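You operate a simulated robot arm through the tools that you are given. There is no shell and no other tool. Be economical: measure what you need, move in short steps, check, and stop when the job is done.

Carry out the task below with a simulated two-armed robot. There is one attempt and no reset: what you move stays moved.

Task
Take the small tin from the end shelf under the counter and put it on top of the white block. Then open the returns bin lid, put the red flat case in the returns bin and shut the lid again. Then take the green bottle on the top of the packing bench and put it away on the short shelf over the lamp bench. Then fetch the long green case and set it on the big white cold pack. Then switch the rack switch on. Then put the orange case on the power tray. Then press the feed button three times. Then take the yellow case and leave it on the door end of the window bench. Then take the small bowl and put it on top of the pan set carton. Then take the black flat case on the top of the kitchen counter and put it away on the top of the packing bench. Then open the dark box door. Do these in the order given. Set down upright: red flat case, green bottle, orange case, yellow case.

Only the result counts: the job must be done as asked and must still hold three seconds after the hand-in. Knocking over, shifting, dropping, spilling or breaking anything else fails it. A push-on lid holds only when it is set on centred and level and pressed home; a screw cap is set on level and turned clockwise until tight.

Robot
Two 7-joint arms with fingered hands on one trunk, on a base that drives. Base frame: it is fixed to the floor where the robot stands at the start and does not move with it; the origin is under the middle of the robot, x ahead of it, y to its left, z up; the surface under the hand at the start is at about z = 910. Readings come in mm, degrees, newtons and seconds.
The left shoulder is at the start at [80, 241, 1596], the right one opposite. With the tool pointing down near the work surface each hand reaches from about 240 to 960 mm from the robot's upright axis, wherever it stands, measured 20 degrees to its own side. Places, roughly: big white cold pack [2750, 1250, 750]; black flat case [1000, -6750, 1000]; dark box door [-4400, -500, 1100]; door end of the window bench [2500, -3900, 800]; feed button [2200, -3600, 900]; green bottle [2750, -750, 750]; long green case (17x6x3 cm) [2500, 1200, 800]; orange case [-3000, 2500, 250]; pan set carton [2500, -4500, 1000]; power tray (35x24 cm) [180, 2480, 820]; rack switch [-1900, 2300, 1900]; red flat case [2250, 0, 750]; returns bin inside [800, 700, 500]; returns bin lid [800, 700, 700]; short shelf over the lamp bench (40x15 cm) [-4840, -1560, 1400]; small bowl [750, -6750, 250]; small tin [500, 0, 500]; top of the packing bench [2500, 200, 800]; white block (7x8x5 cm) [700, 100, 500]; yellow case [2750, -5000, 1000]. Payload 4.9 kg a hand.
The tool frame of a hand sits at the grasp point between the pads (the TCP): z along the fingers, y along the line on which they close. The tips reach 32 mm beyond it. Largest opening 200 mm; the body of the gripper starts 89 mm behind the TCP. The gripper is a hand of 4 fingers: y runs from the thumb to the fingers, the wrist lies at [0, 0, -267] in the tool frame.
Orientation is that of the tool frame in the base frame, as a unit quaternion [x, y, z, w]. With the fingers straight down and closing along the base's y, the tool's x points along the base's -x, its y along +y and its z along -z.

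Tools
- The arms move only by the tool play_rows. It takes "left_rows", "right_rows" or both (then of equal length, played together; a hand with none holds still); each is a list of rows, each a list of 6 numbers: the turn, a rotation vector about the base's x, y, z in rad, then the shift along the base's x, y, z in mm. In form: [[ax, ay, az, tx, ty, tz], ...]. A call has 1 to 12 rows; each row is the pose to reach, as a shift and turn from the pose commanded when the call began. A row lasts 0.2 s, in which the tool goes at most 50 mm and 8.6 degrees; a call with a longer step from one row to the next is refused whole. Where a pose cannot be reached the arm comes as near as it can. A force on the tool above 40 N (or 10 N above the force at the start of the call, whichever is more), or a blocked arm, ends the call early, and 0.2 s more pass. In this call time passes only in rows, and 0.2 s behind the last. It gives the time, the measured TCP pose, the force on the tool (base axes), the opening and the grip force at its end, in the units of the frame above (readings bear some noise), with the torque about the TCP (base axes, N m) and any sound that the robot's microphone picked up.
- Cameras (640 x 400 px; columns grow to the right, rows downward): "scene" is now at [92.5, 19.7, 1750.8]; the picture's right is [0.31, -0.95, 0.00], its down [-0.77, -0.25, -0.58] and it looks along [0.55, 0.18, -0.81] (base axes); focal length 280 px, centre (320, 200). "left" rides on the left gripper at [-69, -69, -116] in its tool frame; the picture's right is [0.71, -0.71, 0.00], its down [0.54, 0.54, -0.64] and it looks along [0.45, 0.45, 0.77] (tool axes); focal length 226 px, centre (320, 200). "right" rides on the right gripper at [69, -69, -116] in its tool frame; the picture's right is [0.71, 0.71, 0.00], its down [-0.54, 0.54, -0.64] and it looks along [-0.45, 0.45, 0.77] (tool axes); focal length 226 px, centre (320, 200). There is no depth. A picture from a camera that has moved, and an enlarged one, comes with that camera's place and axes in the base frame and with its lens. The place of the scene camera against the robot may be out by one fixed shift of up to 18 mm in any direction.
- snapshot(camera): a new picture of that camera. No time passes.
- slide_trunk(by): slides the trunk up (or, below 0, down) by that many mm; the arms and the scene camera ride with it, the base frame stays. It gives what a move gives, with no picture.
- drive_base(legs): drives the robot by 1 to 6 legs, each [ahead, left, turn to the left] in mm, mm and degrees, along the robot's own axes; the way and the turn of a leg run together, so that a leg with both is an arc; at most 1500 mm and 180 degrees a leg. The arms and the cameras ride along, it lands a little off, and it stops where it bumps. It gives what a move gives.
- finger_targets(finger1, finger2, finger3, thumb_bend, hand): sets how far each is bent, from 0 (flat) to 1 (curled in); at 0.3 the hand is open as for a grip, at 0.7 the pads meet at the TCP. One left out holds its place. A second passes; each finger stops where it meets its share of the squeeze, and holds until it gets a number again. It is the only way to open and close the hand. It gives what a move gives, with no picture; readings hold the bend of each and the force on the fingers (four entries, about 0 where the hand has none), thumb and palm.
- head_to(pan, tilt): turns the head with the scene camera to pan (to the left, within 86 degrees either way) and tilt (down, from -29 to 69), counted from straight ahead of the robot. It gives what a move gives.
- inspect(camera, box): a new picture of the part [left, top, right, bottom] of that camera's present view, enlarged. No time passes.
- hand_in(): hands the job in; it is judged then, once.

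Work in short steps. Places have to be worked out from the pictures, the camera data and where the tool is seen: move nearer, look again, correct. Check each grasp and each placing, and mend what went wrong. You have 535 turns and 320 pictures in all, those below and enlarged ones among them. Open the grippers and draw the arms clear of the work before you hand the job in, unless the task says otherwise.

The tools are called after ">>>" as a command line: name --argument value ..., lists and objects as JSON in quotes. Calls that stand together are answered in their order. play_rows: Moves the arms, as the interface text tells. Its arguments: {"type":"object","properties":{"left_rows":{"type":"array","items":{"type":"array","items":{"type":"number"}}},"right_rows":{"type":"array","items":{"type":"array","items":{"type":"number"}}}},"required":[]} The other tools are called the same way: slide_trunk (by) slides the trunk up or down; finger_targets (finger1, finger2, finger3, thumb_bend, hand) moves the fingers one by one; drive_base (legs) drives the base; head_to (pan, tilt) turns the head that bears the scene camera; snapshot (camera) takes a picture; inspect (camera, box) takes an enlarged picture of a part of a camera's view; hand_in () hands the job in.

At the start:

```text
clock: 0.0
left_eef_pos: [443.3, 522.7, 1211.1]
left_tool_rot: [0.0, 1.0, 0.0, 0.0]
left_force: [-0.8, 0.4, -0.5]
left_moment: [0.02, -0.02, -0.02]
left_width: 200.0
left_finger_force: 0.1
left_shape: jaw
left_bend: [0.3, 0.3, 0.3, 0.3]
left_finger forces: [0.1, 0.1, 0.1, 0.1, 0.0, 0.1]
right_eef_pos: [669.6, 107.1, 1280.2]
right_tool_rot: [0.0, 1.0, 0.001, 0.0]
right_force: [-0.1, -1.3, -0.9]
right_moment: [-0.01, -0.02, -0.03]
right_width: 199.9
right_finger_force: 0.1
right_shape: jaw
right_bend: [0.3, 0.3, 0.3, 0.3]
right_finger forces: [0.1, 0.1, 0.0, 0.1, 0.0, 0.1]
trunk travel left (down, up): [-503.0, 337.0]
robot x, y, heading: [0.5, -1.2, 0.1]
head pan, tilt: [17.8, 54.4]
```

scene: 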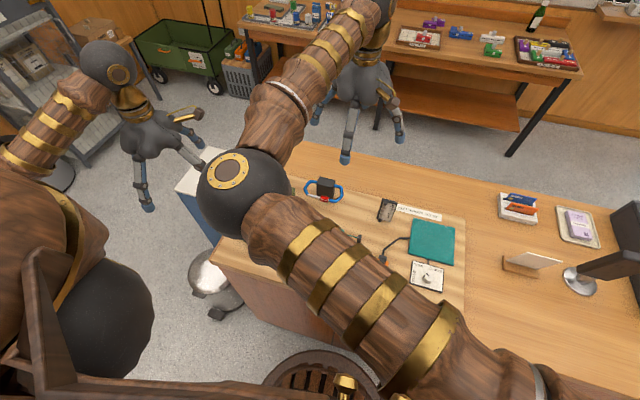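
right: 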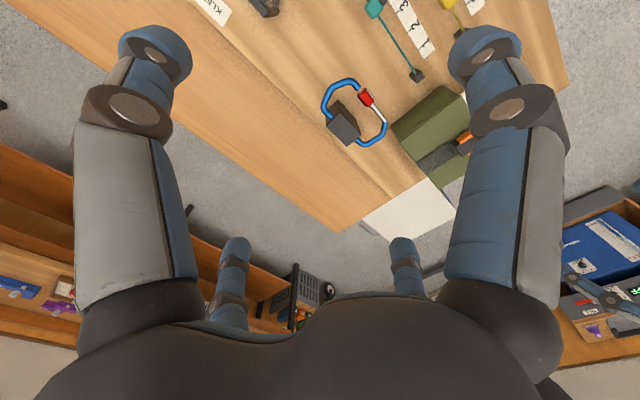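
left: 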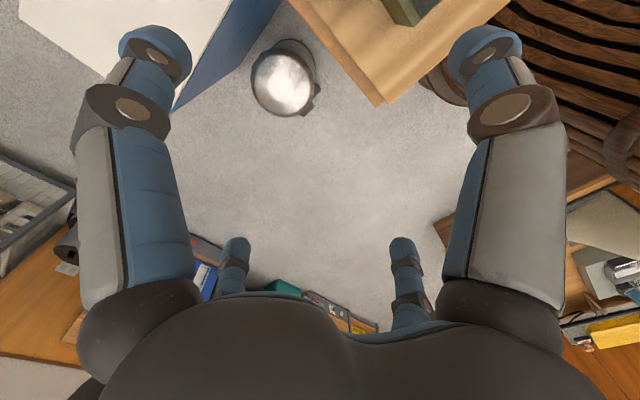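

I start by looking around with the head: straight at the counter end and the shelf below it.

>>> head_to --pan 40 --tilt 40

>>> snapshot --camera "scene"

>>> head_to --pan 0 --tilt 25

>>> snapshot --camera "scene"

```text
clock: 0.9
left_eef_pos: [443.6, 522.5, 1211.4]
left_tool_rot: [0.0, 1.0, 0.0, 0.0]
left_force: [-0.3, -0.1, -0.2]
left_moment: [0.02, -0.01, 0.02]
left_width: 199.9
left_finger_force: 0.0
left_shape: jaw
left_bend: [0.3, 0.3, 0.3, 0.3]
left_finger forces: [0.0, 0.0, 0.0, 0.0, 0.1, 0.1]
right_eef_pos: [668.7, 108.5, 1280.7]
right_tool_rot: [0.0, 1.0, 0.0, 0.001]
right_force: [0.1, -0.1, 0.2]
right_moment: [-0.02, -0.02, -0.02]
right_width: 199.8
right_finger_force: 0.1
right_shape: jaw
right_bend: [0.3, 0.3, 0.3, 0.3]
right_finger forces: [0.0, 0.0, 0.0, 0.0, 0.0, 0.0]
trunk travel left (down, up): [-503.0, 337.0]
robot x, y, heading: [-2.8, 1.1, 0.2]
head pan, tilt: [40.0, 40.0]
```

```text
316 pictures are left
camera scene: at [88.3, 52.1, 1770.7], right [0.64, -0.77, 0.0], down [-0.49, -0.41, -0.77], along [0.59, 0.49, -0.64], focal length 280 px, centre (320, 200)
```

scene: 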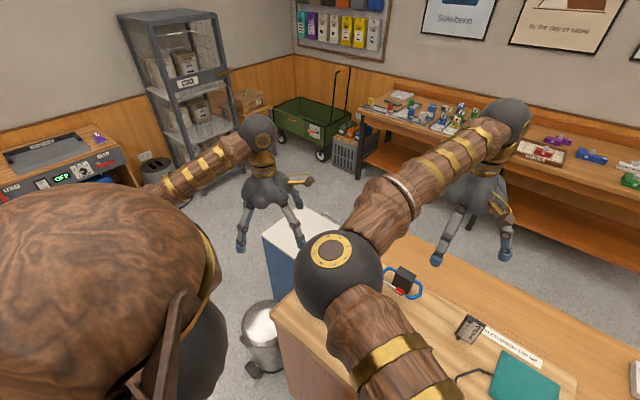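

```text
clock: 1.9
left_eef_pos: [444.0, 523.1, 1211.4]
left_tool_rot: [0.0, 1.0, 0.0, 0.0]
left_force: [-0.2, -0.1, 0.8]
left_moment: [0.02, 0.02, 0.02]
left_width: 200.1
left_finger_force: 0.1
left_shape: jaw
left_bend: [0.3, 0.3, 0.3, 0.3]
left_finger forces: [0.1, 0.0, 0.1, 0.0, 0.1, 0.0]
right_eef_pos: [668.0, 107.9, 1278.9]
right_tool_rot: [0.0, 1.0, -0.001, 0.0]
right_force: [-0.8, 0.0, 0.4]
right_moment: [0.01, 0.0, -0.04]
right_width: 199.9
right_finger_force: 0.2
right_shape: jaw
right_bend: [0.3, 0.3, 0.3, 0.3]
right_finger forces: [0.1, 0.0, 0.0, 0.0, 0.0, 0.1]
trunk travel left (down, up): [-503.0, 337.0]
robot x, y, heading: [0.4, 1.0, -0.1]
head pan, tilt: [0.0, 25.0]
```

```text
315 pictures are left
camera scene: at [115.3, -2.3, 1794.0], right [0.0, -1.0, 0.0], down [-0.42, 0.0, -0.91], along [0.91, 0.0, -0.42], focal length 280 px, centre (320, 200)
```

scene: 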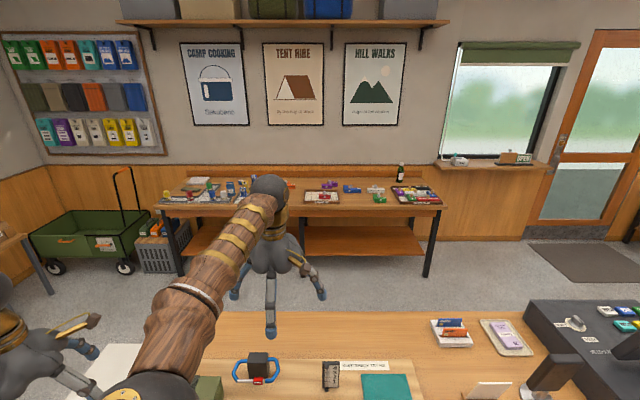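

The right arm hides the counter end. I look left and right to map the room before driving.

>>> head_to --pan 86 --tilt 25

>>> snapshot --camera "scene"

>>> head_to --pan -70 --tilt 25

>>> snapshot --camera "scene"

```text
clock: 3.5
left_eef_pos: [442.7, 522.2, 1210.2]
left_tool_rot: [0.0, 1.0, 0.0, 0.0]
left_force: [-0.2, -0.3, 0.8]
left_moment: [0.0, -0.02, 0.0]
left_width: 199.7
left_finger_force: 0.1
left_shape: jaw
left_bend: [0.3, 0.3, 0.3, 0.3]
left_finger forces: [0.0, 0.0, 0.1, 0.0, 0.1, 0.0]
right_eef_pos: [668.6, 108.2, 1280.2]
right_tool_rot: [0.001, 1.0, 0.0, 0.0]
right_force: [0.0, 0.6, -0.9]
right_moment: [-0.01, -0.03, 0.01]
right_width: 199.8
right_finger_force: 0.0
right_shape: jaw
right_bend: [0.3, 0.3, 0.3, 0.3]
right_finger forces: [0.1, 0.0, 0.0, 0.0, 0.0, 0.0]
trunk travel left (down, up): [-503.0, 337.0]
robot x, y, heading: [0.8, 1.1, -0.1]
head pan, tilt: [85.9, 25.0]
```

```text
314 pictures are left
camera scene: at [29.7, 89.4, 1794.0], right [1.0, -0.07, 0.0], down [-0.03, -0.42, -0.91], along [0.06, 0.9, -0.42], focal length 280 px, centre (320, 200)
```

scene: 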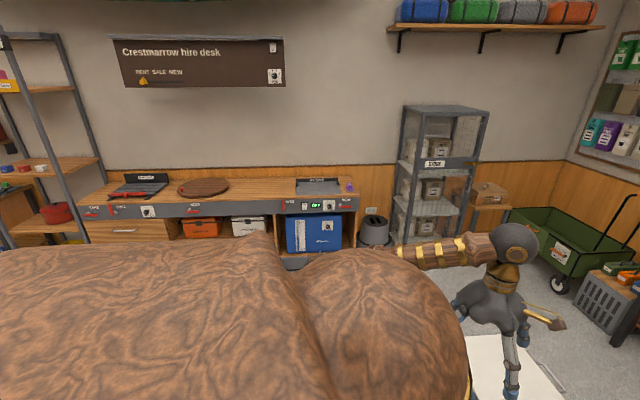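

```text
clock: 5.9
left_eef_pos: [443.7, 521.8, 1210.6]
left_tool_rot: [-0.001, 1.0, 0.001, 0.0]
left_force: [0.3, 0.2, -0.4]
left_moment: [0.03, -0.02, 0.01]
left_width: 199.8
left_finger_force: 0.1
left_shape: jaw
left_bend: [0.3, 0.3, 0.3, 0.3]
left_finger forces: [0.0, 0.0, 0.0, 0.0, 0.0, 0.0]
right_eef_pos: [668.7, 107.2, 1280.7]
right_tool_rot: [0.0, 1.0, 0.001, -0.001]
right_force: [1.3, 0.0, 0.5]
right_moment: [-0.01, 0.02, 0.0]
right_width: 199.8
right_finger_force: 0.0
right_shape: jaw
right_bend: [0.3, 0.3, 0.3, 0.3]
right_finger forces: [0.1, 0.0, 0.0, 0.0, 0.0, 0.0]
trunk travel left (down, up): [-503.0, 337.0]
robot x, y, heading: [2.1, 0.6, -0.1]
head pan, tilt: [-70.0, 25.0]
```

```text
313 pictures are left
camera scene: at [54.7, -89.0, 1794.1], right [-0.94, -0.34, 0.0], down [-0.14, 0.4, -0.91], along [0.31, -0.85, -0.42], focal length 280 px, centre (320, 200)
```

scene: 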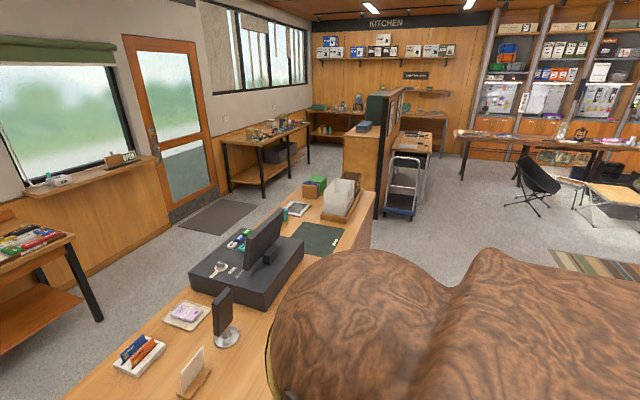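

Behind is mostly open floor. I back off 450 mm so the counter end and shelf can be seen.

>>> drive_base --legs '[[-450, 0, 0]]'

>>> head_to --pan 20 --tilt 45

>>> snapshot --camera "scene"

>>> snapshot --camera "left"

```text
clock: 8.7
left_eef_pos: [-4.8, 523.5, 1210.3]
left_tool_rot: [0.003, 1.0, 0.0, -0.001]
left_force: [0.7, 0.0, 0.2]
left_moment: [0.01, 0.05, -0.01]
left_width: 199.9
left_finger_force: 0.0
left_shape: jaw
left_bend: [0.3, 0.3, 0.3, 0.3]
left_finger forces: [0.1, 0.0, 0.0, 0.1, 0.0, 0.1]
right_eef_pos: [219.4, 104.5, 1278.8]
right_tool_rot: [0.003, 1.0, 0.001, -0.002]
right_force: [-0.3, -0.6, 0.1]
right_moment: [0.02, 0.01, 0.03]
right_width: 199.7
right_finger_force: 0.1
right_shape: jaw
right_bend: [0.3, 0.3, 0.3, 0.3]
right_finger forces: [0.0, 0.0, 0.0, 0.0, 0.0, 0.0]
trunk travel left (down, up): [-503.0, 337.0]
robot x, y, heading: [-452.5, -1.4, 0.1]
head pan, tilt: [-70.0, 25.0]
```

```text
clock: 10.3
left_eef_pos: [-4.7, 521.6, 1210.6]
left_tool_rot: [0.003, 1.0, -0.001, 0.0]
left_force: [-0.2, 0.2, -1.0]
left_moment: [0.01, 0.02, -0.02]
left_width: 200.0
left_finger_force: 0.1
left_shape: jaw
left_bend: [0.3, 0.3, 0.3, 0.3]
left_finger forces: [0.0, 0.0, 0.0, 0.1, 0.0, 0.0]
right_eef_pos: [217.3, 104.4, 1280.0]
right_tool_rot: [0.003, 1.0, -0.001, 0.001]
right_force: [0.3, 0.1, 0.8]
right_moment: [-0.02, 0.01, -0.02]
right_width: 199.6
right_finger_force: 0.0
right_shape: jaw
right_bend: [0.3, 0.3, 0.3, 0.3]
right_finger forces: [0.1, 0.0, 0.0, 0.1, 0.0, 0.0]
trunk travel left (down, up): [-503.0, 337.0]
robot x, y, heading: [-453.6, -1.0, -0.1]
head pan, tilt: [20.0, 45.0]
```

```text
312 pictures are left
camera scene: at [-350.7, 25.8, 1763.4], right [0.34, -0.94, 0.0], down [-0.67, -0.24, -0.71], along [0.67, 0.24, -0.71], focal length 280 px, centre (320, 200)
```

scene: 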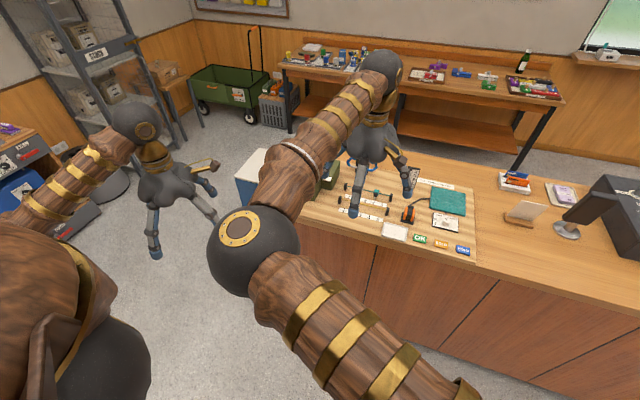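

```text
311 pictures are left
camera left: at [63.7, 452.7, 1326.7], right [-0.71, -0.7, 0.0], down [-0.54, 0.54, 0.64], along [-0.45, 0.46, -0.77], focal length 226 px, centre (320, 200)
```

left: 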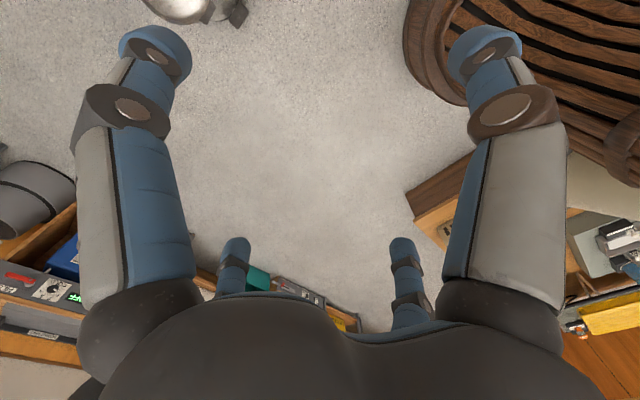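

The right arm is in the way; I swing it to the robot's right side, compact, well behind the counter.

>>> play_rows --right_rows '[[0, 0, 0, -10, -48, 0], [0, 0, 0, -20, -96, 0], [0, 0, 0, -40, -140, 0], [0, 0, 0, -60, -185, 0], [0, 0, 0, -80, -230, 0], [0, 0, 0, -100, -275, 0], [0, 0, 0, -120, -320, 0], [0, 0, 0, -140, -365, 0], [0, 0, 0, -160, -410, 0], [0, 0, 0, -180, -455, 0], [0, 0, 0, -200, -500, 0], [0, 0, 0, -220, -545, 0]]'

>>> snapshot --camera "scene"

```text
clock: 12.9
left_eef_pos: [-4.5, 518.9, 1212.3]
left_tool_rot: [0.003, 1.0, 0.001, 0.001]
left_force: [0.5, -0.8, 0.3]
left_moment: [0.03, 0.04, -0.02]
left_width: 200.1
left_finger_force: 0.1
left_shape: jaw
left_bend: [0.3, 0.3, 0.3, 0.3]
left_finger forces: [0.1, 0.1, 0.0, 0.0, 0.0, 0.0]
right_eef_pos: [-0.0, -441.8, 1280.2]
right_tool_rot: [0.002, 1.0, 0.002, 0.001]
right_force: [0.7, -0.2, 0.3]
right_moment: [0.02, 0.0, 0.0]
right_width: 199.8
right_finger_force: 0.0
right_shape: jaw
right_bend: [0.3, 0.3, 0.3, 0.3]
right_finger forces: [0.0, 0.0, 0.0, 0.0, 0.0, 0.1]
trunk travel left (down, up): [-503.0, 337.0]
robot x, y, heading: [-452.9, 0.0, -0.2]
head pan, tilt: [20.0, 45.0]
```

```text
310 pictures are left
camera scene: at [-350.4, 21.9, 1763.5], right [0.34, -0.94, 0.0], down [-0.67, -0.24, -0.71], along [0.67, 0.24, -0.71], focal length 280 px, centre (320, 200)
```

scene: 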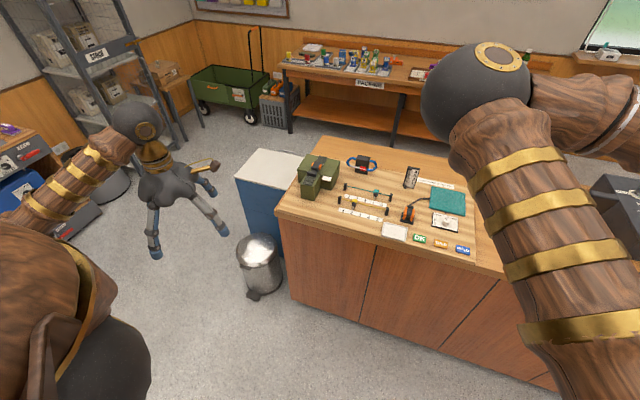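

The counter corner is at about (310, 453) and it goes back to x≈940. I need to see its left end face; I drive left and look right.

>>> drive_base --legs '[[0, 1000, 0], [300, 0, 0]]'

>>> head_to --pan -40 --tilt 45

>>> snapshot --camera "scene"

```text
clock: 19.7
left_eef_pos: [293.7, 1517.0, 1212.1]
left_tool_rot: [-0.001, 1.0, 0.001, 0.0]
left_force: [-0.3, 0.0, -0.1]
left_moment: [0.0, -0.02, 0.01]
left_width: 199.8
left_finger_force: 0.1
left_shape: jaw
left_bend: [0.3, 0.3, 0.3, 0.3]
left_finger forces: [0.0, 0.1, 0.1, 0.1, 0.1, 0.0]
right_eef_pos: [301.9, 556.7, 1281.7]
right_tool_rot: [0.0, 1.0, 0.0, 0.001]
right_force: [0.4, 0.4, 0.0]
right_moment: [-0.01, -0.02, -0.01]
right_width: 199.9
right_finger_force: 0.1
right_shape: jaw
right_bend: [0.3, 0.3, 0.3, 0.3]
right_finger forces: [0.1, 0.1, 0.0, 0.0, 0.1, 0.1]
trunk travel left (down, up): [-503.0, 337.0]
robot x, y, heading: [-144.7, 997.3, 0.1]
head pan, tilt: [20.0, 45.0]
```

```text
clock: 21.0
left_eef_pos: [295.1, 1516.8, 1210.6]
left_tool_rot: [0.0, 1.0, 0.0, 0.0]
left_force: [-0.1, -0.1, 0.2]
left_moment: [0.05, 0.02, 0.0]
left_width: 200.0
left_finger_force: 0.0
left_shape: jaw
left_bend: [0.3, 0.3, 0.3, 0.3]
left_finger forces: [0.1, 0.1, 0.0, 0.1, 0.1, 0.0]
right_eef_pos: [303.5, 558.5, 1282.0]
right_tool_rot: [0.0, 1.0, 0.0, 0.001]
right_force: [-0.6, -0.2, 0.5]
right_moment: [-0.01, -0.01, 0.02]
right_width: 199.8
right_finger_force: 0.1
right_shape: jaw
right_bend: [0.3, 0.3, 0.3, 0.3]
right_finger forces: [0.0, 0.1, 0.1, 0.0, 0.0, 0.0]
trunk travel left (down, up): [-503.0, 337.0]
robot x, y, heading: [-148.8, 996.0, 0.0]
head pan, tilt: [-40.0, 45.0]
```

```text
309 pictures are left
camera scene: at [-62.0, 939.6, 1763.5], right [-0.64, -0.77, 0.0], down [-0.54, 0.45, -0.71], along [0.54, -0.45, -0.71], focal length 280 px, centre (320, 200)
```

scene: 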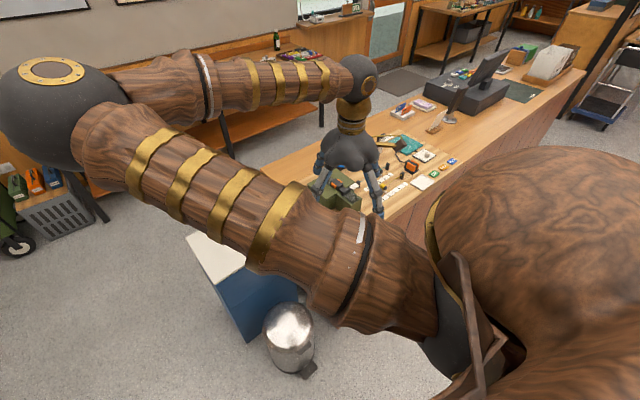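

The bin stands against the counter end, so the shelf probably opens on the far side. I drive round the bin into the aisle and look back.

>>> drive_base --legs '[[0, 250, 0], [1450, 0, 0], [400, 0, 0], [0, 0, -130]]'

>>> head_to --pan 0 --tilt 40

>>> snapshot --camera "scene"

```text
clock: 37.1
left_eef_pos: [1812.5, 582.2, 1210.8]
left_tool_rot: [0.903, 0.429, 0.0, -0.001]
left_force: [0.0, -0.2, -0.5]
left_moment: [0.0, 0.02, -0.01]
left_width: 199.7
left_finger_force: 0.1
left_shape: jaw
left_bend: [0.3, 0.3, 0.3, 0.3]
left_finger forces: [0.0, 0.0, 0.0, 0.1, 0.0, 0.1]
right_eef_pos: [1063.3, 1183.4, 1280.8]
right_tool_rot: [0.904, 0.428, 0.0, 0.0]
right_force: [0.4, -0.7, 0.4]
right_moment: [0.03, -0.01, -0.03]
right_width: 199.9
right_finger_force: 0.0
right_shape: jaw
right_bend: [0.3, 0.3, 0.3, 0.3]
right_finger forces: [0.1, 0.0, 0.1, 0.1, 0.0, 0.0]
trunk travel left (down, up): [-503.0, 337.0]
robot x, y, heading: [1687.8, 1253.8, -128.9]
head pan, tilt: [-40.0, 45.0]
```

```text
clock: 38.1
left_eef_pos: [1811.3, 580.6, 1210.6]
left_tool_rot: [0.903, 0.429, -0.001, 0.0]
left_force: [0.5, 0.2, -0.3]
left_moment: [0.04, 0.01, 0.03]
left_width: 199.7
left_finger_force: 0.0
left_shape: jaw
left_bend: [0.3, 0.3, 0.3, 0.3]
left_finger forces: [0.0, 0.0, 0.0, 0.0, 0.1, 0.0]
right_eef_pos: [1063.0, 1181.1, 1281.3]
right_tool_rot: [0.904, 0.427, 0.0, -0.001]
right_force: [0.0, 0.2, -0.2]
right_moment: [0.0, 0.0, -0.01]
right_width: 199.9
right_finger_force: 0.0
right_shape: jaw
right_bend: [0.3, 0.3, 0.3, 0.3]
right_finger forces: [0.1, 0.0, 0.0, 0.1, 0.0, 0.0]
trunk travel left (down, up): [-503.0, 337.0]
robot x, y, heading: [1690.6, 1258.0, -129.6]
head pan, tilt: [0.0, 40.0]
```

```text
308 pictures are left
camera scene: at [1607.2, 1163.2, 1770.7], right [-0.77, 0.63, 0.0], down [0.41, 0.5, -0.77], along [-0.48, -0.59, -0.64], focal length 280 px, centre (320, 200)
```

scene: 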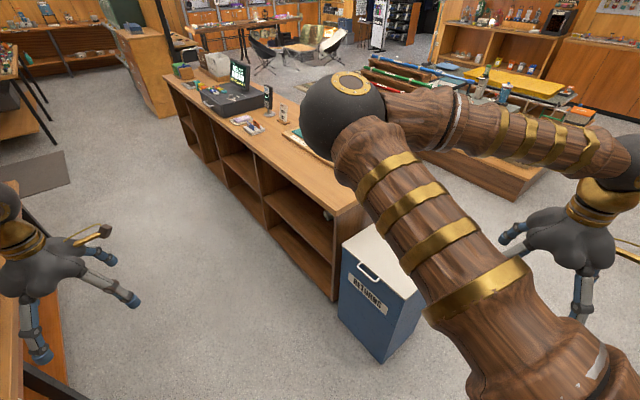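

The counter's shelves open on this aisle side, and the bin's lid handle faces here. I zoom in on the end bay.

>>> inspect --camera "scene" --box '[160, 80, 400, 320]'

>>> head_to --pan 60 --tilt 20

>>> snapshot --camera "scene"

```text
1.67 times, centred on (280, 200) of scene
camera zoom: at [1607.2, 1163.2, 1770.7], right [-0.77, 0.63, 0.0], down [0.41, 0.5, -0.77], along [-0.48, -0.59, -0.64], focal length 467 px, centre (387, 200)
```

zoom: 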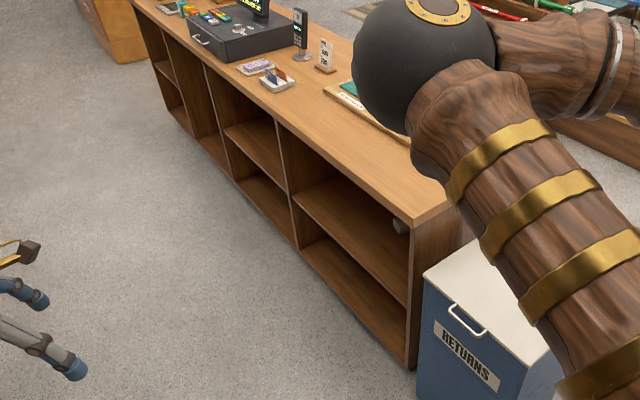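

```text
clock: 39.4
left_eef_pos: [1811.4, 581.0, 1212.1]
left_tool_rot: [0.904, 0.428, 0.0, 0.0]
left_force: [-0.3, 0.2, 0.5]
left_moment: [-0.04, 0.0, 0.03]
left_width: 199.8
left_finger_force: 0.0
left_shape: jaw
left_bend: [0.3, 0.3, 0.3, 0.3]
left_finger forces: [0.0, 0.0, 0.0, 0.1, 0.1, 0.1]
right_eef_pos: [1063.0, 1182.1, 1281.7]
right_tool_rot: [0.903, 0.429, -0.001, -0.001]
right_force: [0.3, -0.6, 0.4]
right_moment: [0.03, 0.01, -0.02]
right_width: 199.9
right_finger_force: 0.0
right_shape: jaw
right_bend: [0.3, 0.3, 0.3, 0.3]
right_finger forces: [0.0, 0.1, 0.1, 0.0, 0.1, 0.0]
trunk travel left (down, up): [-503.0, 337.0]
robot x, y, heading: [1685.5, 1255.8, -129.2]
head pan, tilt: [60.0, 20.0]
```

```text
306 pictures are left
camera scene: at [1693.9, 1141.8, 1802.1], right [-0.94, -0.35, 0.0], down [-0.12, 0.32, -0.94], along [0.33, -0.88, -0.34], focal length 280 px, centre (320, 200)
```

scene: 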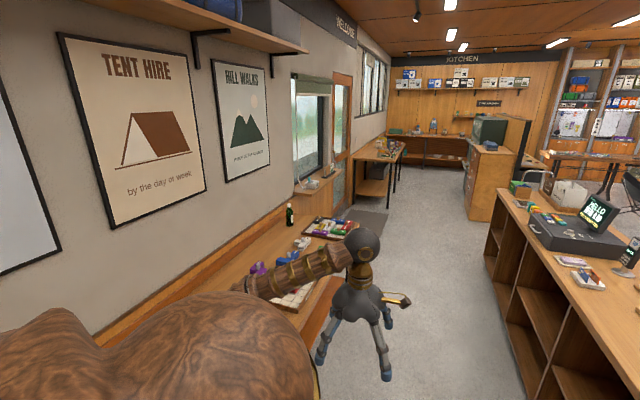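

A small grey cylinder is seen in the end bay near the end wall, about (760, 190, 550). I face the counter squarely and move to y≈150.

>>> drive_base --legs '[[0, 0, -50.8], [0, 1080, 0]]'

>>> slide_trunk --by -400

>>> head_to --pan 0 --tilt 35

>>> snapshot --camera "scene"

```text
clock: 47.3
left_eef_pos: [1252.6, -353.0, 1211.1]
left_tool_rot: [1.0, 0.001, 0.0, 0.0]
left_force: [-0.1, -0.1, 0.2]
left_moment: [0.04, 0.0, 0.0]
left_width: 199.7
left_finger_force: 0.1
left_shape: jaw
left_bend: [0.3, 0.3, 0.3, 0.3]
left_finger forces: [0.1, 0.1, 0.0, 0.0, 0.0, 0.0]
right_eef_pos: [1242.3, 608.3, 1280.3]
right_tool_rot: [1.0, 0.0, 0.0, 0.0]
right_force: [-0.1, -0.5, 0.5]
right_moment: [0.0, 0.03, 0.01]
right_width: 200.2
right_finger_force: 0.0
right_shape: jaw
right_bend: [0.3, 0.3, 0.3, 0.3]
right_finger forces: [0.1, 0.1, 0.1, 0.0, 0.0, 0.0]
trunk travel left (down, up): [-503.0, 337.0]
robot x, y, heading: [1697.7, 171.5, -180.0]
head pan, tilt: [60.0, 20.0]
```

```text
clock: 51.1
left_eef_pos: [1253.2, -351.9, 810.5]
left_tool_rot: [1.0, 0.001, 0.001, 0.0]
left_force: [1.0, 0.6, -0.5]
left_moment: [-0.01, 0.01, -0.03]
left_width: 200.0
left_finger_force: 0.0
left_shape: jaw
left_bend: [0.3, 0.3, 0.3, 0.3]
left_finger forces: [0.1, 0.0, 0.0, 0.0, 0.1, 0.0]
right_eef_pos: [1243.6, 607.5, 880.4]
right_tool_rot: [1.0, 0.0, 0.0, -0.001]
right_force: [0.2, 0.9, -0.2]
right_moment: [-0.03, 0.0, 0.02]
right_width: 199.6
right_finger_force: 0.1
right_shape: jaw
right_bend: [0.3, 0.3, 0.3, 0.3]
right_finger forces: [0.0, 0.0, 0.1, 0.0, 0.0, 0.0]
trunk travel left (down, up): [-103.0, 737.0]
robot x, y, heading: [1696.4, 168.5, -179.9]
head pan, tilt: [60.0, 20.0]
```

```text
clock: 52.4
left_eef_pos: [1252.9, -352.0, 810.6]
left_tool_rot: [1.0, 0.001, 0.0, -0.001]
left_force: [-0.4, -0.5, 0.7]
left_moment: [0.0, -0.01, -0.01]
left_width: 199.7
left_finger_force: 0.0
left_shape: jaw
left_bend: [0.3, 0.3, 0.3, 0.3]
left_finger forces: [0.0, 0.0, 0.0, 0.1, 0.1, 0.0]
right_eef_pos: [1244.1, 607.4, 881.1]
right_tool_rot: [1.0, 0.001, 0.0, 0.0]
right_force: [0.1, 0.6, 0.5]
right_moment: [0.02, -0.01, -0.01]
right_width: 199.7
right_finger_force: 0.0
right_shape: jaw
right_bend: [0.3, 0.3, 0.3, 0.3]
right_finger forces: [0.1, 0.0, 0.0, 0.0, 0.0, 0.0]
trunk travel left (down, up): [-103.0, 737.0]
robot x, y, heading: [1693.9, 173.7, -179.7]
head pan, tilt: [0.0, 35.0]
```

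```text
305 pictures are left
camera scene: at [1569.9, 167.4, 1378.3], right [0.0, 1.0, 0.0], down [0.57, 0.0, -0.82], along [-0.82, 0.0, -0.57], focal length 280 px, centre (320, 200)
```

scene: 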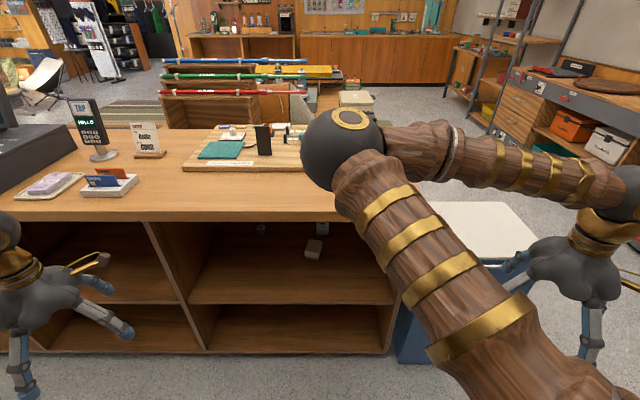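

The tin (near column 262) and the white block (column 313) are both on the end bay's shelf. I zoom in on them.

>>> inspect --camera "scene" --box '[230, 205, 350, 280]'

```text
5.33 times, centred on (290, 242) of scene
camera zoom: at [1569.9, 167.4, 1378.3], right [0.0, 1.0, 0.0], down [0.57, 0.0, -0.82], along [-0.82, 0.0, -0.57], focal length 1495 px, centre (480, -27)
```

zoom: 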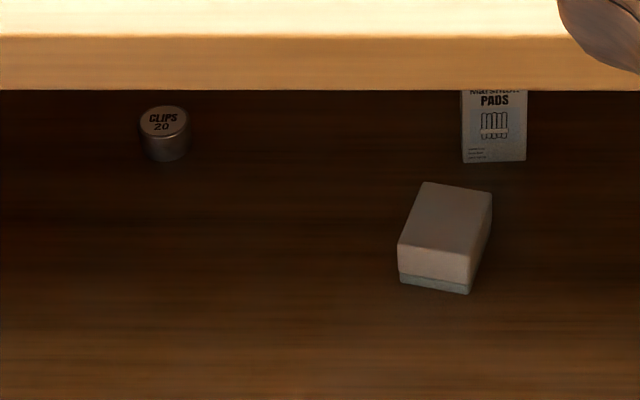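

I need to know the hand's finger layout; I zoom in on the left hand in the scene view and look through the left camera.

>>> inspect --camera "scene" --box '[480, 180, 640, 390]'

>>> finger_targets --hand "right" --finger1 0.7 --finger2 0.3 --finger3 0.3 --thumb_bend 0.0

>>> snapshot --camera "right"

```text
1.90 times, centred on (560, 285) of scene
camera zoom: at [1569.9, 167.4, 1378.3], right [0.0, 1.0, 0.0], down [0.57, 0.0, -0.82], along [-0.82, 0.0, -0.57], focal length 534 px, centre (-137, 38)
```

zoom: 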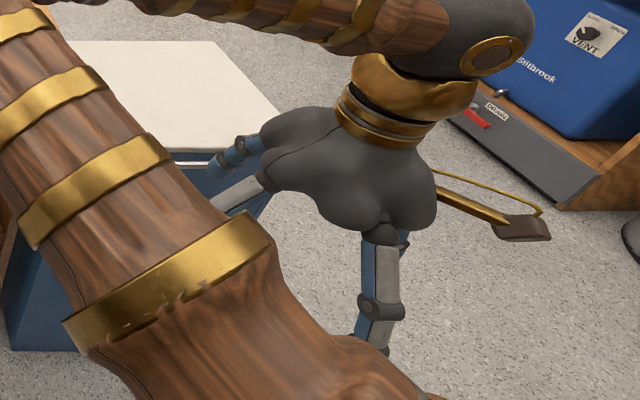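

```text
clock: 53.4
left_eef_pos: [1254.1, -352.5, 811.2]
left_tool_rot: [1.0, 0.0, 0.0, 0.0]
left_force: [0.9, -0.6, 0.1]
left_moment: [0.0, 0.01, 0.02]
left_width: 199.9
left_finger_force: 0.0
left_shape: jaw
left_bend: [0.3, 0.3, 0.3, 0.3]
left_finger forces: [0.1, 0.0, 0.0, 0.0, 0.0, 0.1]
right_eef_pos: [1243.8, 607.7, 881.6]
right_tool_rot: [1.0, 0.001, 0.001, 0.0]
right_force: [0.8, 0.2, -0.1]
right_moment: [-0.04, -0.01, 0.03]
right_width: 128.2
right_finger_force: 0.2
right_shape: fingers
right_bend: [0.7, 0.3, 0.3, 0.0]
right_finger forces: [0.0, 0.1, 0.0, 0.0, 0.0, 0.1]
trunk travel left (down, up): [-103.0, 737.0]
robot x, y, heading: [1694.4, 169.2, -179.9]
head pan, tilt: [0.0, 35.0]
```

```text
302 pictures are left
camera right: at [1312.6, 677.0, 997.5], right [0.71, -0.71, 0.0], down [-0.54, -0.54, 0.64], along [-0.45, -0.46, -0.77], focal length 226 px, centre (320, 200)
```

right: 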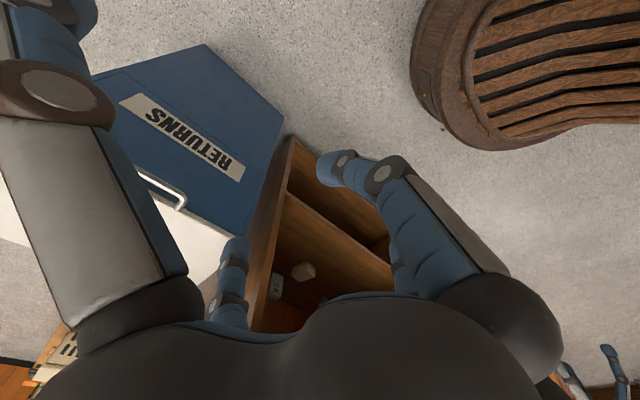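

The hand is a cross: thumb at −y, finger2 at +y, fingers 1 and 3 at ±x. I test how a fully curled finger1/3 looks, since those would foul the shelf.

>>> finger_targets --hand "right" --finger1 1.0 --finger2 0.3 --finger3 0.3 --thumb_bend 0.3

>>> snapshot --camera "right"

>>> inspect --camera "scene" --box '[500, 200, 640, 390]'

```text
clock: 54.4
left_eef_pos: [1253.3, -351.4, 810.3]
left_tool_rot: [1.0, 0.001, 0.0, 0.0]
left_force: [0.2, -0.4, 0.2]
left_moment: [-0.01, 0.01, -0.02]
left_width: 200.1
left_finger_force: 0.1
left_shape: jaw
left_bend: [0.3, 0.3, 0.3, 0.3]
left_finger forces: [0.1, 0.1, 0.1, 0.0, 0.0, 0.0]
right_eef_pos: [1242.2, 608.5, 880.6]
right_tool_rot: [1.0, 0.001, 0.0, 0.0]
right_force: [-0.6, 0.1, 1.2]
right_moment: [0.0, 0.0, 0.01]
right_width: 115.4
right_finger_force: 0.0
right_shape: fingers
right_bend: [1.0, 0.3, 0.3, 0.3]
right_finger forces: [0.1, 0.0, 0.0, 0.0, 0.0, 0.0]
trunk travel left (down, up): [-103.0, 737.0]
robot x, y, heading: [1695.4, 170.0, -179.9]
head pan, tilt: [0.0, 35.0]
```

```text
301 pictures are left
camera right: at [1312.6, 677.0, 997.5], right [0.71, -0.71, 0.0], down [-0.54, -0.54, 0.64], along [-0.45, -0.46, -0.77], focal length 226 px, centre (320, 200)
```

right: 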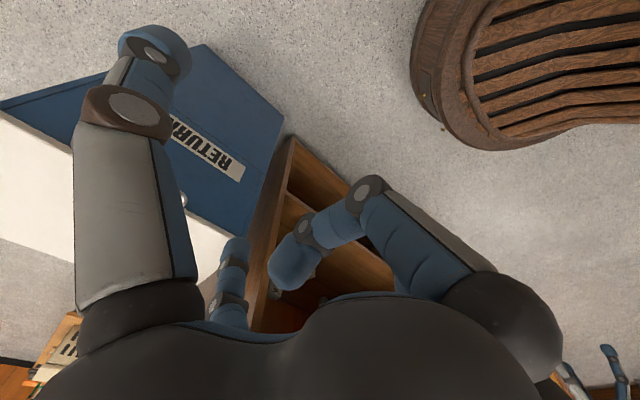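

```text
2.11 times, centred on (570, 295) of scene
camera zoom: at [1569.9, 167.5, 1378.3], right [0.0, 1.0, 0.0], down [0.57, 0.0, -0.82], along [-0.82, 0.0, -0.57], focal length 590 px, centre (-206, 0)
```

zoom: 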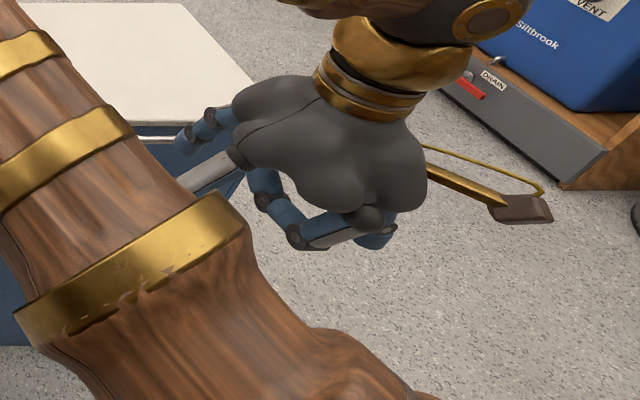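

Curled fully, a finger stays well up near the palm, so it can be parked. The left hand lies in line with the tin, so I use it: curl its finger1 and look, while opening the right hand.

>>> finger_targets --hand "right" --finger1 0.3

>>> finger_targets --hand "left" --finger1 1.0

>>> snapshot --camera "left"

```text
clock: 55.4
left_eef_pos: [1253.9, -352.5, 811.2]
left_tool_rot: [1.0, 0.001, 0.0, 0.0]
left_force: [0.0, -0.1, 0.4]
left_moment: [-0.02, -0.03, 0.05]
left_width: 199.8
left_finger_force: 0.1
left_shape: jaw
left_bend: [0.3, 0.3, 0.3, 0.3]
left_finger forces: [0.1, 0.0, 0.0, 0.0, 0.1, 0.0]
right_eef_pos: [1243.4, 607.1, 881.0]
right_tool_rot: [1.0, 0.001, 0.0, 0.0]
right_force: [0.5, -0.6, -0.7]
right_moment: [0.0, -0.02, -0.03]
right_width: 140.4
right_finger_force: 0.1
right_shape: fingers
right_bend: [0.3, 0.3, 0.3, 0.3]
right_finger forces: [0.0, 0.1, 0.1, 0.0, 0.1, 0.1]
trunk travel left (down, up): [-103.0, 737.0]
robot x, y, heading: [1692.6, 167.2, -179.8]
head pan, tilt: [0.0, 35.0]
```

```text
clock: 56.4
left_eef_pos: [1253.4, -352.5, 811.1]
left_tool_rot: [1.0, 0.001, 0.0, 0.0]
left_force: [0.2, 0.5, 0.4]
left_moment: [-0.01, -0.02, -0.01]
left_width: 115.1
left_finger_force: 0.1
left_shape: fingers
left_bend: [1.0, 0.3, 0.3, 0.3]
left_finger forces: [0.0, 0.0, 0.0, 0.0, 0.1, 0.0]
right_eef_pos: [1243.6, 607.1, 881.5]
right_tool_rot: [1.0, 0.001, -0.001, -0.001]
right_force: [0.2, -0.4, -0.1]
right_moment: [-0.02, 0.0, 0.0]
right_width: 140.0
right_finger_force: 0.1
right_shape: fingers
right_bend: [0.3, 0.3, 0.3, 0.3]
right_finger forces: [0.0, 0.0, 0.0, 0.0, 0.0, 0.1]
trunk travel left (down, up): [-103.0, 737.0]
robot x, y, heading: [1695.7, 173.1, -180.0]
head pan, tilt: [0.0, 35.0]
```

```text
299 pictures are left
camera left: at [1183.9, -283.6, 926.9], right [0.71, 0.71, 0.0], down [0.54, -0.54, 0.64], along [0.46, -0.45, -0.77], focal length 226 px, centre (320, 200)
```

left: 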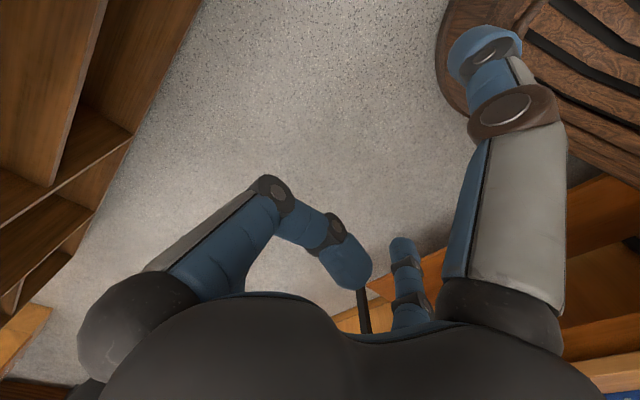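

On the left hand finger1 is on the far side (tool −x), so I park finger3 (robot side) curled and keep finger1 open, then lower and tilt the hand 30° outside the counter.

>>> finger_targets --hand "left" --finger1 0.3 --finger3 1.0

>>> play_rows --left_rows '[[0, 0.12, 0, 0, 35, -25], [0, 0.24, 0, 0, 70, -50], [0, 0.36, 0, 0, 105, -75], [0, 0.48, 0, 0, 140, -100], [0, 0.6, 0, 0, 175, -130], [0, 0.6, 0, 0, 210, -160], [0, 0.6, 0, 0, 240, -190]]'

>>> snapshot --camera "scene"

>>> snapshot --camera "left"

```text
clock: 57.4
left_eef_pos: [1254.1, -352.2, 811.0]
left_tool_rot: [1.0, 0.001, -0.001, 0.0]
left_force: [-0.2, 0.5, -0.7]
left_moment: [0.0, -0.03, 0.0]
left_width: 139.9
left_finger_force: 0.0
left_shape: fingers
left_bend: [0.3, 0.3, 1.0, 0.3]
left_finger forces: [0.0, 0.0, 0.0, 0.0, 0.0, 0.0]
right_eef_pos: [1242.6, 607.9, 880.7]
right_tool_rot: [1.0, 0.001, 0.0, 0.001]
right_force: [0.2, -0.2, 0.0]
right_moment: [-0.04, -0.03, -0.01]
right_width: 140.3
right_finger_force: 0.1
right_shape: fingers
right_bend: [0.3, 0.3, 0.3, 0.3]
right_finger forces: [0.0, 0.0, 0.0, 0.0, 0.0, 0.1]
trunk travel left (down, up): [-103.0, 737.0]
robot x, y, heading: [1700.5, 173.1, -180.0]
head pan, tilt: [0.0, 35.0]
```

```text
clock: 59.2
left_eef_pos: [1251.8, -29.8, 620.8]
left_tool_rot: [0.949, -0.108, -0.295, -0.033]
left_force: [-0.1, -0.8, -1.0]
left_moment: [0.01, 0.01, -0.04]
left_width: 140.0
left_finger_force: 0.1
left_shape: fingers
left_bend: [0.3, 0.3, 1.0, 0.3]
left_finger forces: [0.0, 0.0, 0.0, 0.0, 0.0, 0.1]
left hand out of reach, approached as far as the arm can: row 4, 5, 6
right_eef_pos: [1243.4, 607.0, 881.7]
right_tool_rot: [1.0, 0.001, 0.0, -0.001]
right_force: [-0.3, -0.2, 0.9]
right_moment: [0.05, 0.0, -0.01]
right_width: 140.1
right_finger_force: 0.1
right_shape: fingers
right_bend: [0.3, 0.3, 0.3, 0.3]
right_finger forces: [0.0, 0.0, 0.0, 0.0, 0.0, 0.1]
trunk travel left (down, up): [-103.0, 737.0]
robot x, y, heading: [1696.3, 171.1, -180.0]
head pan, tilt: [0.0, 35.0]
stopped in row 7 (left hand): the arm was blocked; the commanded pose is now the measured one
```

```text
298 pictures are left
camera scene: at [1570.8, 165.8, 1378.4], right [0.0, 1.0, 0.0], down [0.57, 0.0, -0.82], along [-0.82, 0.0, -0.57], focal length 280 px, centre (320, 200)
```

scene: 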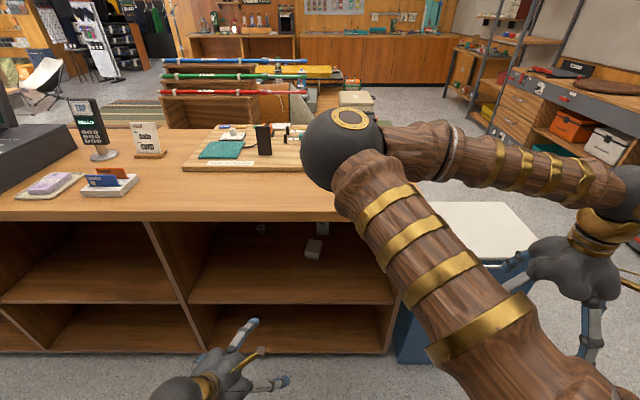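

```text
297 pictures are left
camera left: at [1275.4, 35.2, 755.1], right [0.73, 0.56, -0.4], down [0.67, -0.71, 0.22], along [-0.16, -0.43, -0.89], focal length 226 px, centre (320, 200)
```

left: 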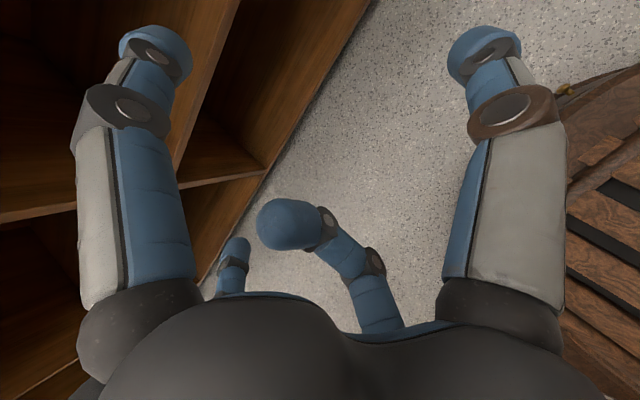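

The hand was too close to the body for that tilt. I extend it forward a bit and correct its twist about z.

>>> play_rows --left_rows '[[0, 0, 0.06, -40, -10, 5], [0, 0, 0.12, -80, -20, 10], [0, 0, 0.18, -120, -30, 15], [0, 0, 0.226, -150, -40, 20]]'

>>> snapshot --camera "scene"

```text
clock: 60.2
left_eef_pos: [1100.4, -70.8, 640.8]
left_tool_rot: [0.955, 0.001, -0.296, 0.003]
left_force: [0.8, 0.4, -0.4]
left_moment: [0.03, -0.01, 0.0]
left_width: 139.8
left_finger_force: 0.0
left_shape: fingers
left_bend: [0.3, 0.3, 1.0, 0.3]
left_finger forces: [0.0, 0.1, 0.0, 0.0, 0.0, 0.1]
right_eef_pos: [1243.6, 608.1, 881.5]
right_tool_rot: [1.0, 0.001, 0.0, 0.0]
right_force: [-0.5, -1.0, 0.7]
right_moment: [0.01, 0.01, 0.02]
right_width: 140.1
right_finger_force: 0.0
right_shape: fingers
right_bend: [0.3, 0.3, 0.3, 0.3]
right_finger forces: [0.1, 0.0, 0.0, 0.0, 0.1, 0.0]
trunk travel left (down, up): [-103.0, 737.0]
robot x, y, heading: [1691.7, 173.7, -179.6]
head pan, tilt: [0.0, 35.0]
```

```text
296 pictures are left
camera scene: at [1569.4, 167.6, 1378.2], right [0.0, 1.0, 0.0], down [0.57, 0.0, -0.82], along [-0.82, 0.0, -0.57], focal length 280 px, centre (320, 200)
```

scene: 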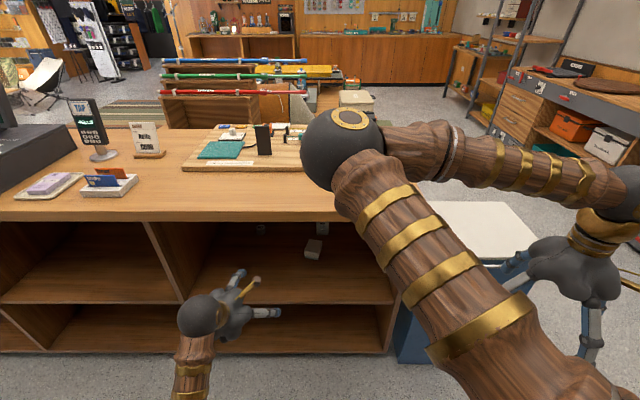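

Orientation is right. I lower the hand to z≈550 while advancing to the shelf mouth.

>>> play_rows --left_rows '[[0, 0, 0, -20, -10, -40], [0, 0, 0, -60, -20, -65], [0, 0, 0, -100, -30, -85], [0, 0, 0, -145, -36, -90], [0, 0, 0, -190, -36, -92]]'

>>> snapshot --camera "left"

>>> snapshot --camera "scene"

```text
clock: 61.4
left_eef_pos: [909.8, -107.1, 547.8]
left_tool_rot: [0.955, -0.001, -0.297, 0.002]
left_force: [-0.5, -0.4, -0.4]
left_moment: [-0.04, 0.02, 0.03]
left_width: 140.0
left_finger_force: 0.1
left_shape: fingers
left_bend: [0.3, 0.3, 1.0, 0.3]
left_finger forces: [0.1, 0.0, 0.0, 0.1, 0.0, 0.0]
right_eef_pos: [1241.5, 607.6, 880.2]
right_tool_rot: [1.0, 0.001, 0.001, -0.001]
right_force: [0.1, 0.7, 0.0]
right_moment: [0.01, 0.02, -0.03]
right_width: 140.2
right_finger_force: 0.1
right_shape: fingers
right_bend: [0.3, 0.3, 0.3, 0.3]
right_finger forces: [0.1, 0.0, 0.0, 0.0, 0.0, 0.1]
trunk travel left (down, up): [-103.0, 737.0]
robot x, y, heading: [1697.4, 169.3, -180.0]
head pan, tilt: [0.0, 35.0]
```

```text
295 pictures are left
camera left: at [919.1, -36.9, 681.7], right [0.58, 0.71, -0.4], down [0.81, -0.54, 0.23], along [-0.06, -0.46, -0.89], focal length 226 px, centre (320, 200)
```

left: 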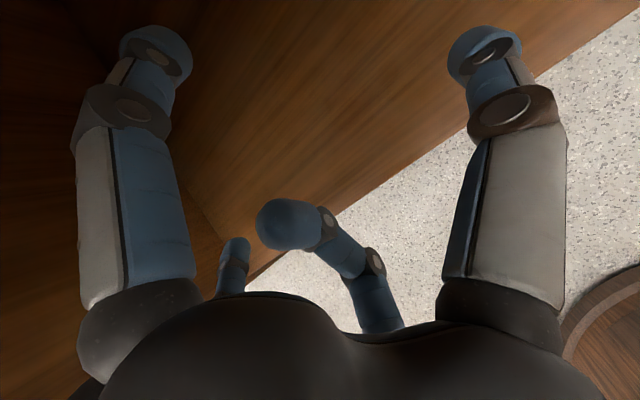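

```text
294 pictures are left
camera scene: at [1569.0, 167.9, 1378.1], right [0.0, 1.0, 0.0], down [0.57, 0.0, -0.82], along [-0.82, 0.0, -0.57], focal length 280 px, centre (320, 200)
```

scene: 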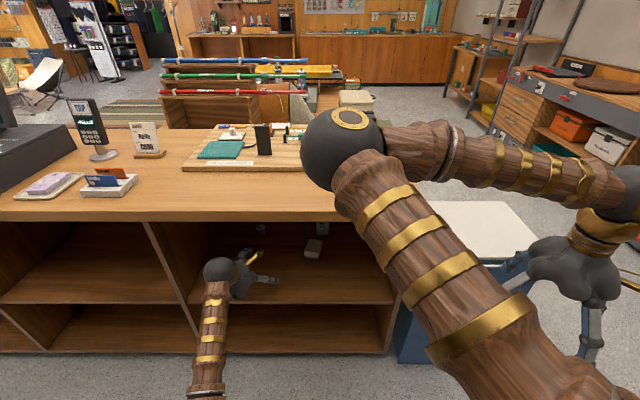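

I measure the shelf height from the scene view with an enlarged picture of the shelf edge, tin and hand.

>>> inspect --camera "scene" --box '[200, 210, 350, 310]'

```text
4.00 times, centred on (275, 260) of scene
camera zoom: at [1569.0, 167.9, 1378.1], right [0.0, 1.0, 0.0], down [0.57, 0.0, -0.82], along [-0.82, 0.0, -0.57], focal length 1121 px, centre (500, -40)
```

zoom: 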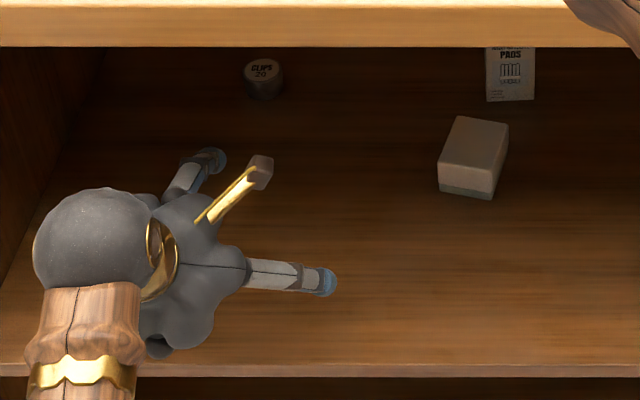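

Shelf top is at about z 490, the tin about (562, −112), 47 mm wide and 28 high; block near (716, 137). I advance the hand to x≈660 at z≈545.

>>> play_rows --left_rows '[[0, 0, 0, -45, -1, 0], [0, 0, 0, -90, -2, 0], [0, 0, 0, -135, -3, 0], [0, 0, 0, -180, -4, -2], [0, 0, 0, -225, -5, -3], [0, 0, 0, -250, -5, -4]]'

>>> snapshot --camera "left"

>>> inspect --camera "scene" --box '[200, 210, 350, 310]'

```text
clock: 62.8
left_eef_pos: [666.6, -110.4, 544.4]
left_tool_rot: [0.955, -0.001, -0.297, 0.003]
left_force: [0.1, 0.1, -1.6]
left_moment: [-0.02, 0.16, 0.03]
left_width: 139.9
left_finger_force: 0.1
left_shape: fingers
left_bend: [0.3, 0.3, 1.0, 0.3]
left_finger forces: [0.0, 0.0, 0.0, 0.1, 0.1, 0.1]
left hand out of reach, approached as far as the arm can: row 6
right_eef_pos: [1244.0, 607.5, 880.7]
right_tool_rot: [1.0, 0.001, 0.0, 0.0]
right_force: [0.7, -0.4, -0.9]
right_moment: [0.01, -0.01, -0.01]
right_width: 140.3
right_finger_force: 0.1
right_shape: fingers
right_bend: [0.3, 0.3, 0.3, 0.3]
right_finger forces: [0.0, 0.0, 0.0, 0.1, 0.0, 0.0]
trunk travel left (down, up): [-103.0, 737.0]
robot x, y, heading: [1696.9, 170.2, -180.0]
head pan, tilt: [0.0, 35.0]
```

```text
292 pictures are left
camera left: at [673.7, -41.6, 678.3], right [0.58, 0.71, -0.4], down [0.81, -0.54, 0.23], along [-0.06, -0.46, -0.89], focal length 226 px, centre (320, 200)
```

left: 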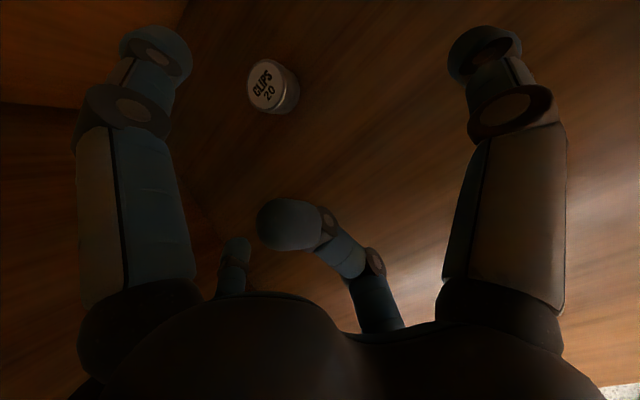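

```text
4.00 times, centred on (275, 260) of scene
camera zoom: at [1570.2, 167.8, 1378.0], right [0.0, 1.0, 0.0], down [0.57, 0.0, -0.82], along [-0.82, 0.0, -0.57], focal length 1121 px, centre (500, -40)
```

zoom: 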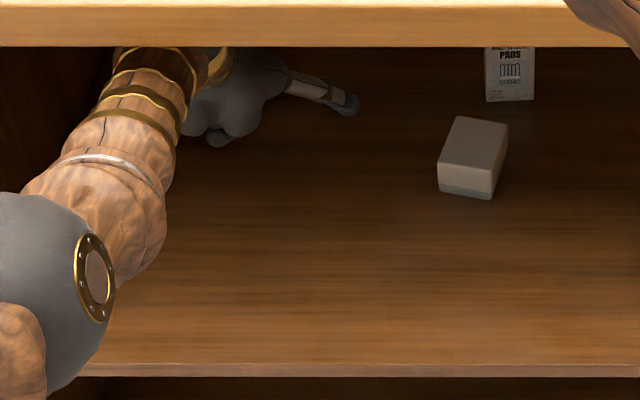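

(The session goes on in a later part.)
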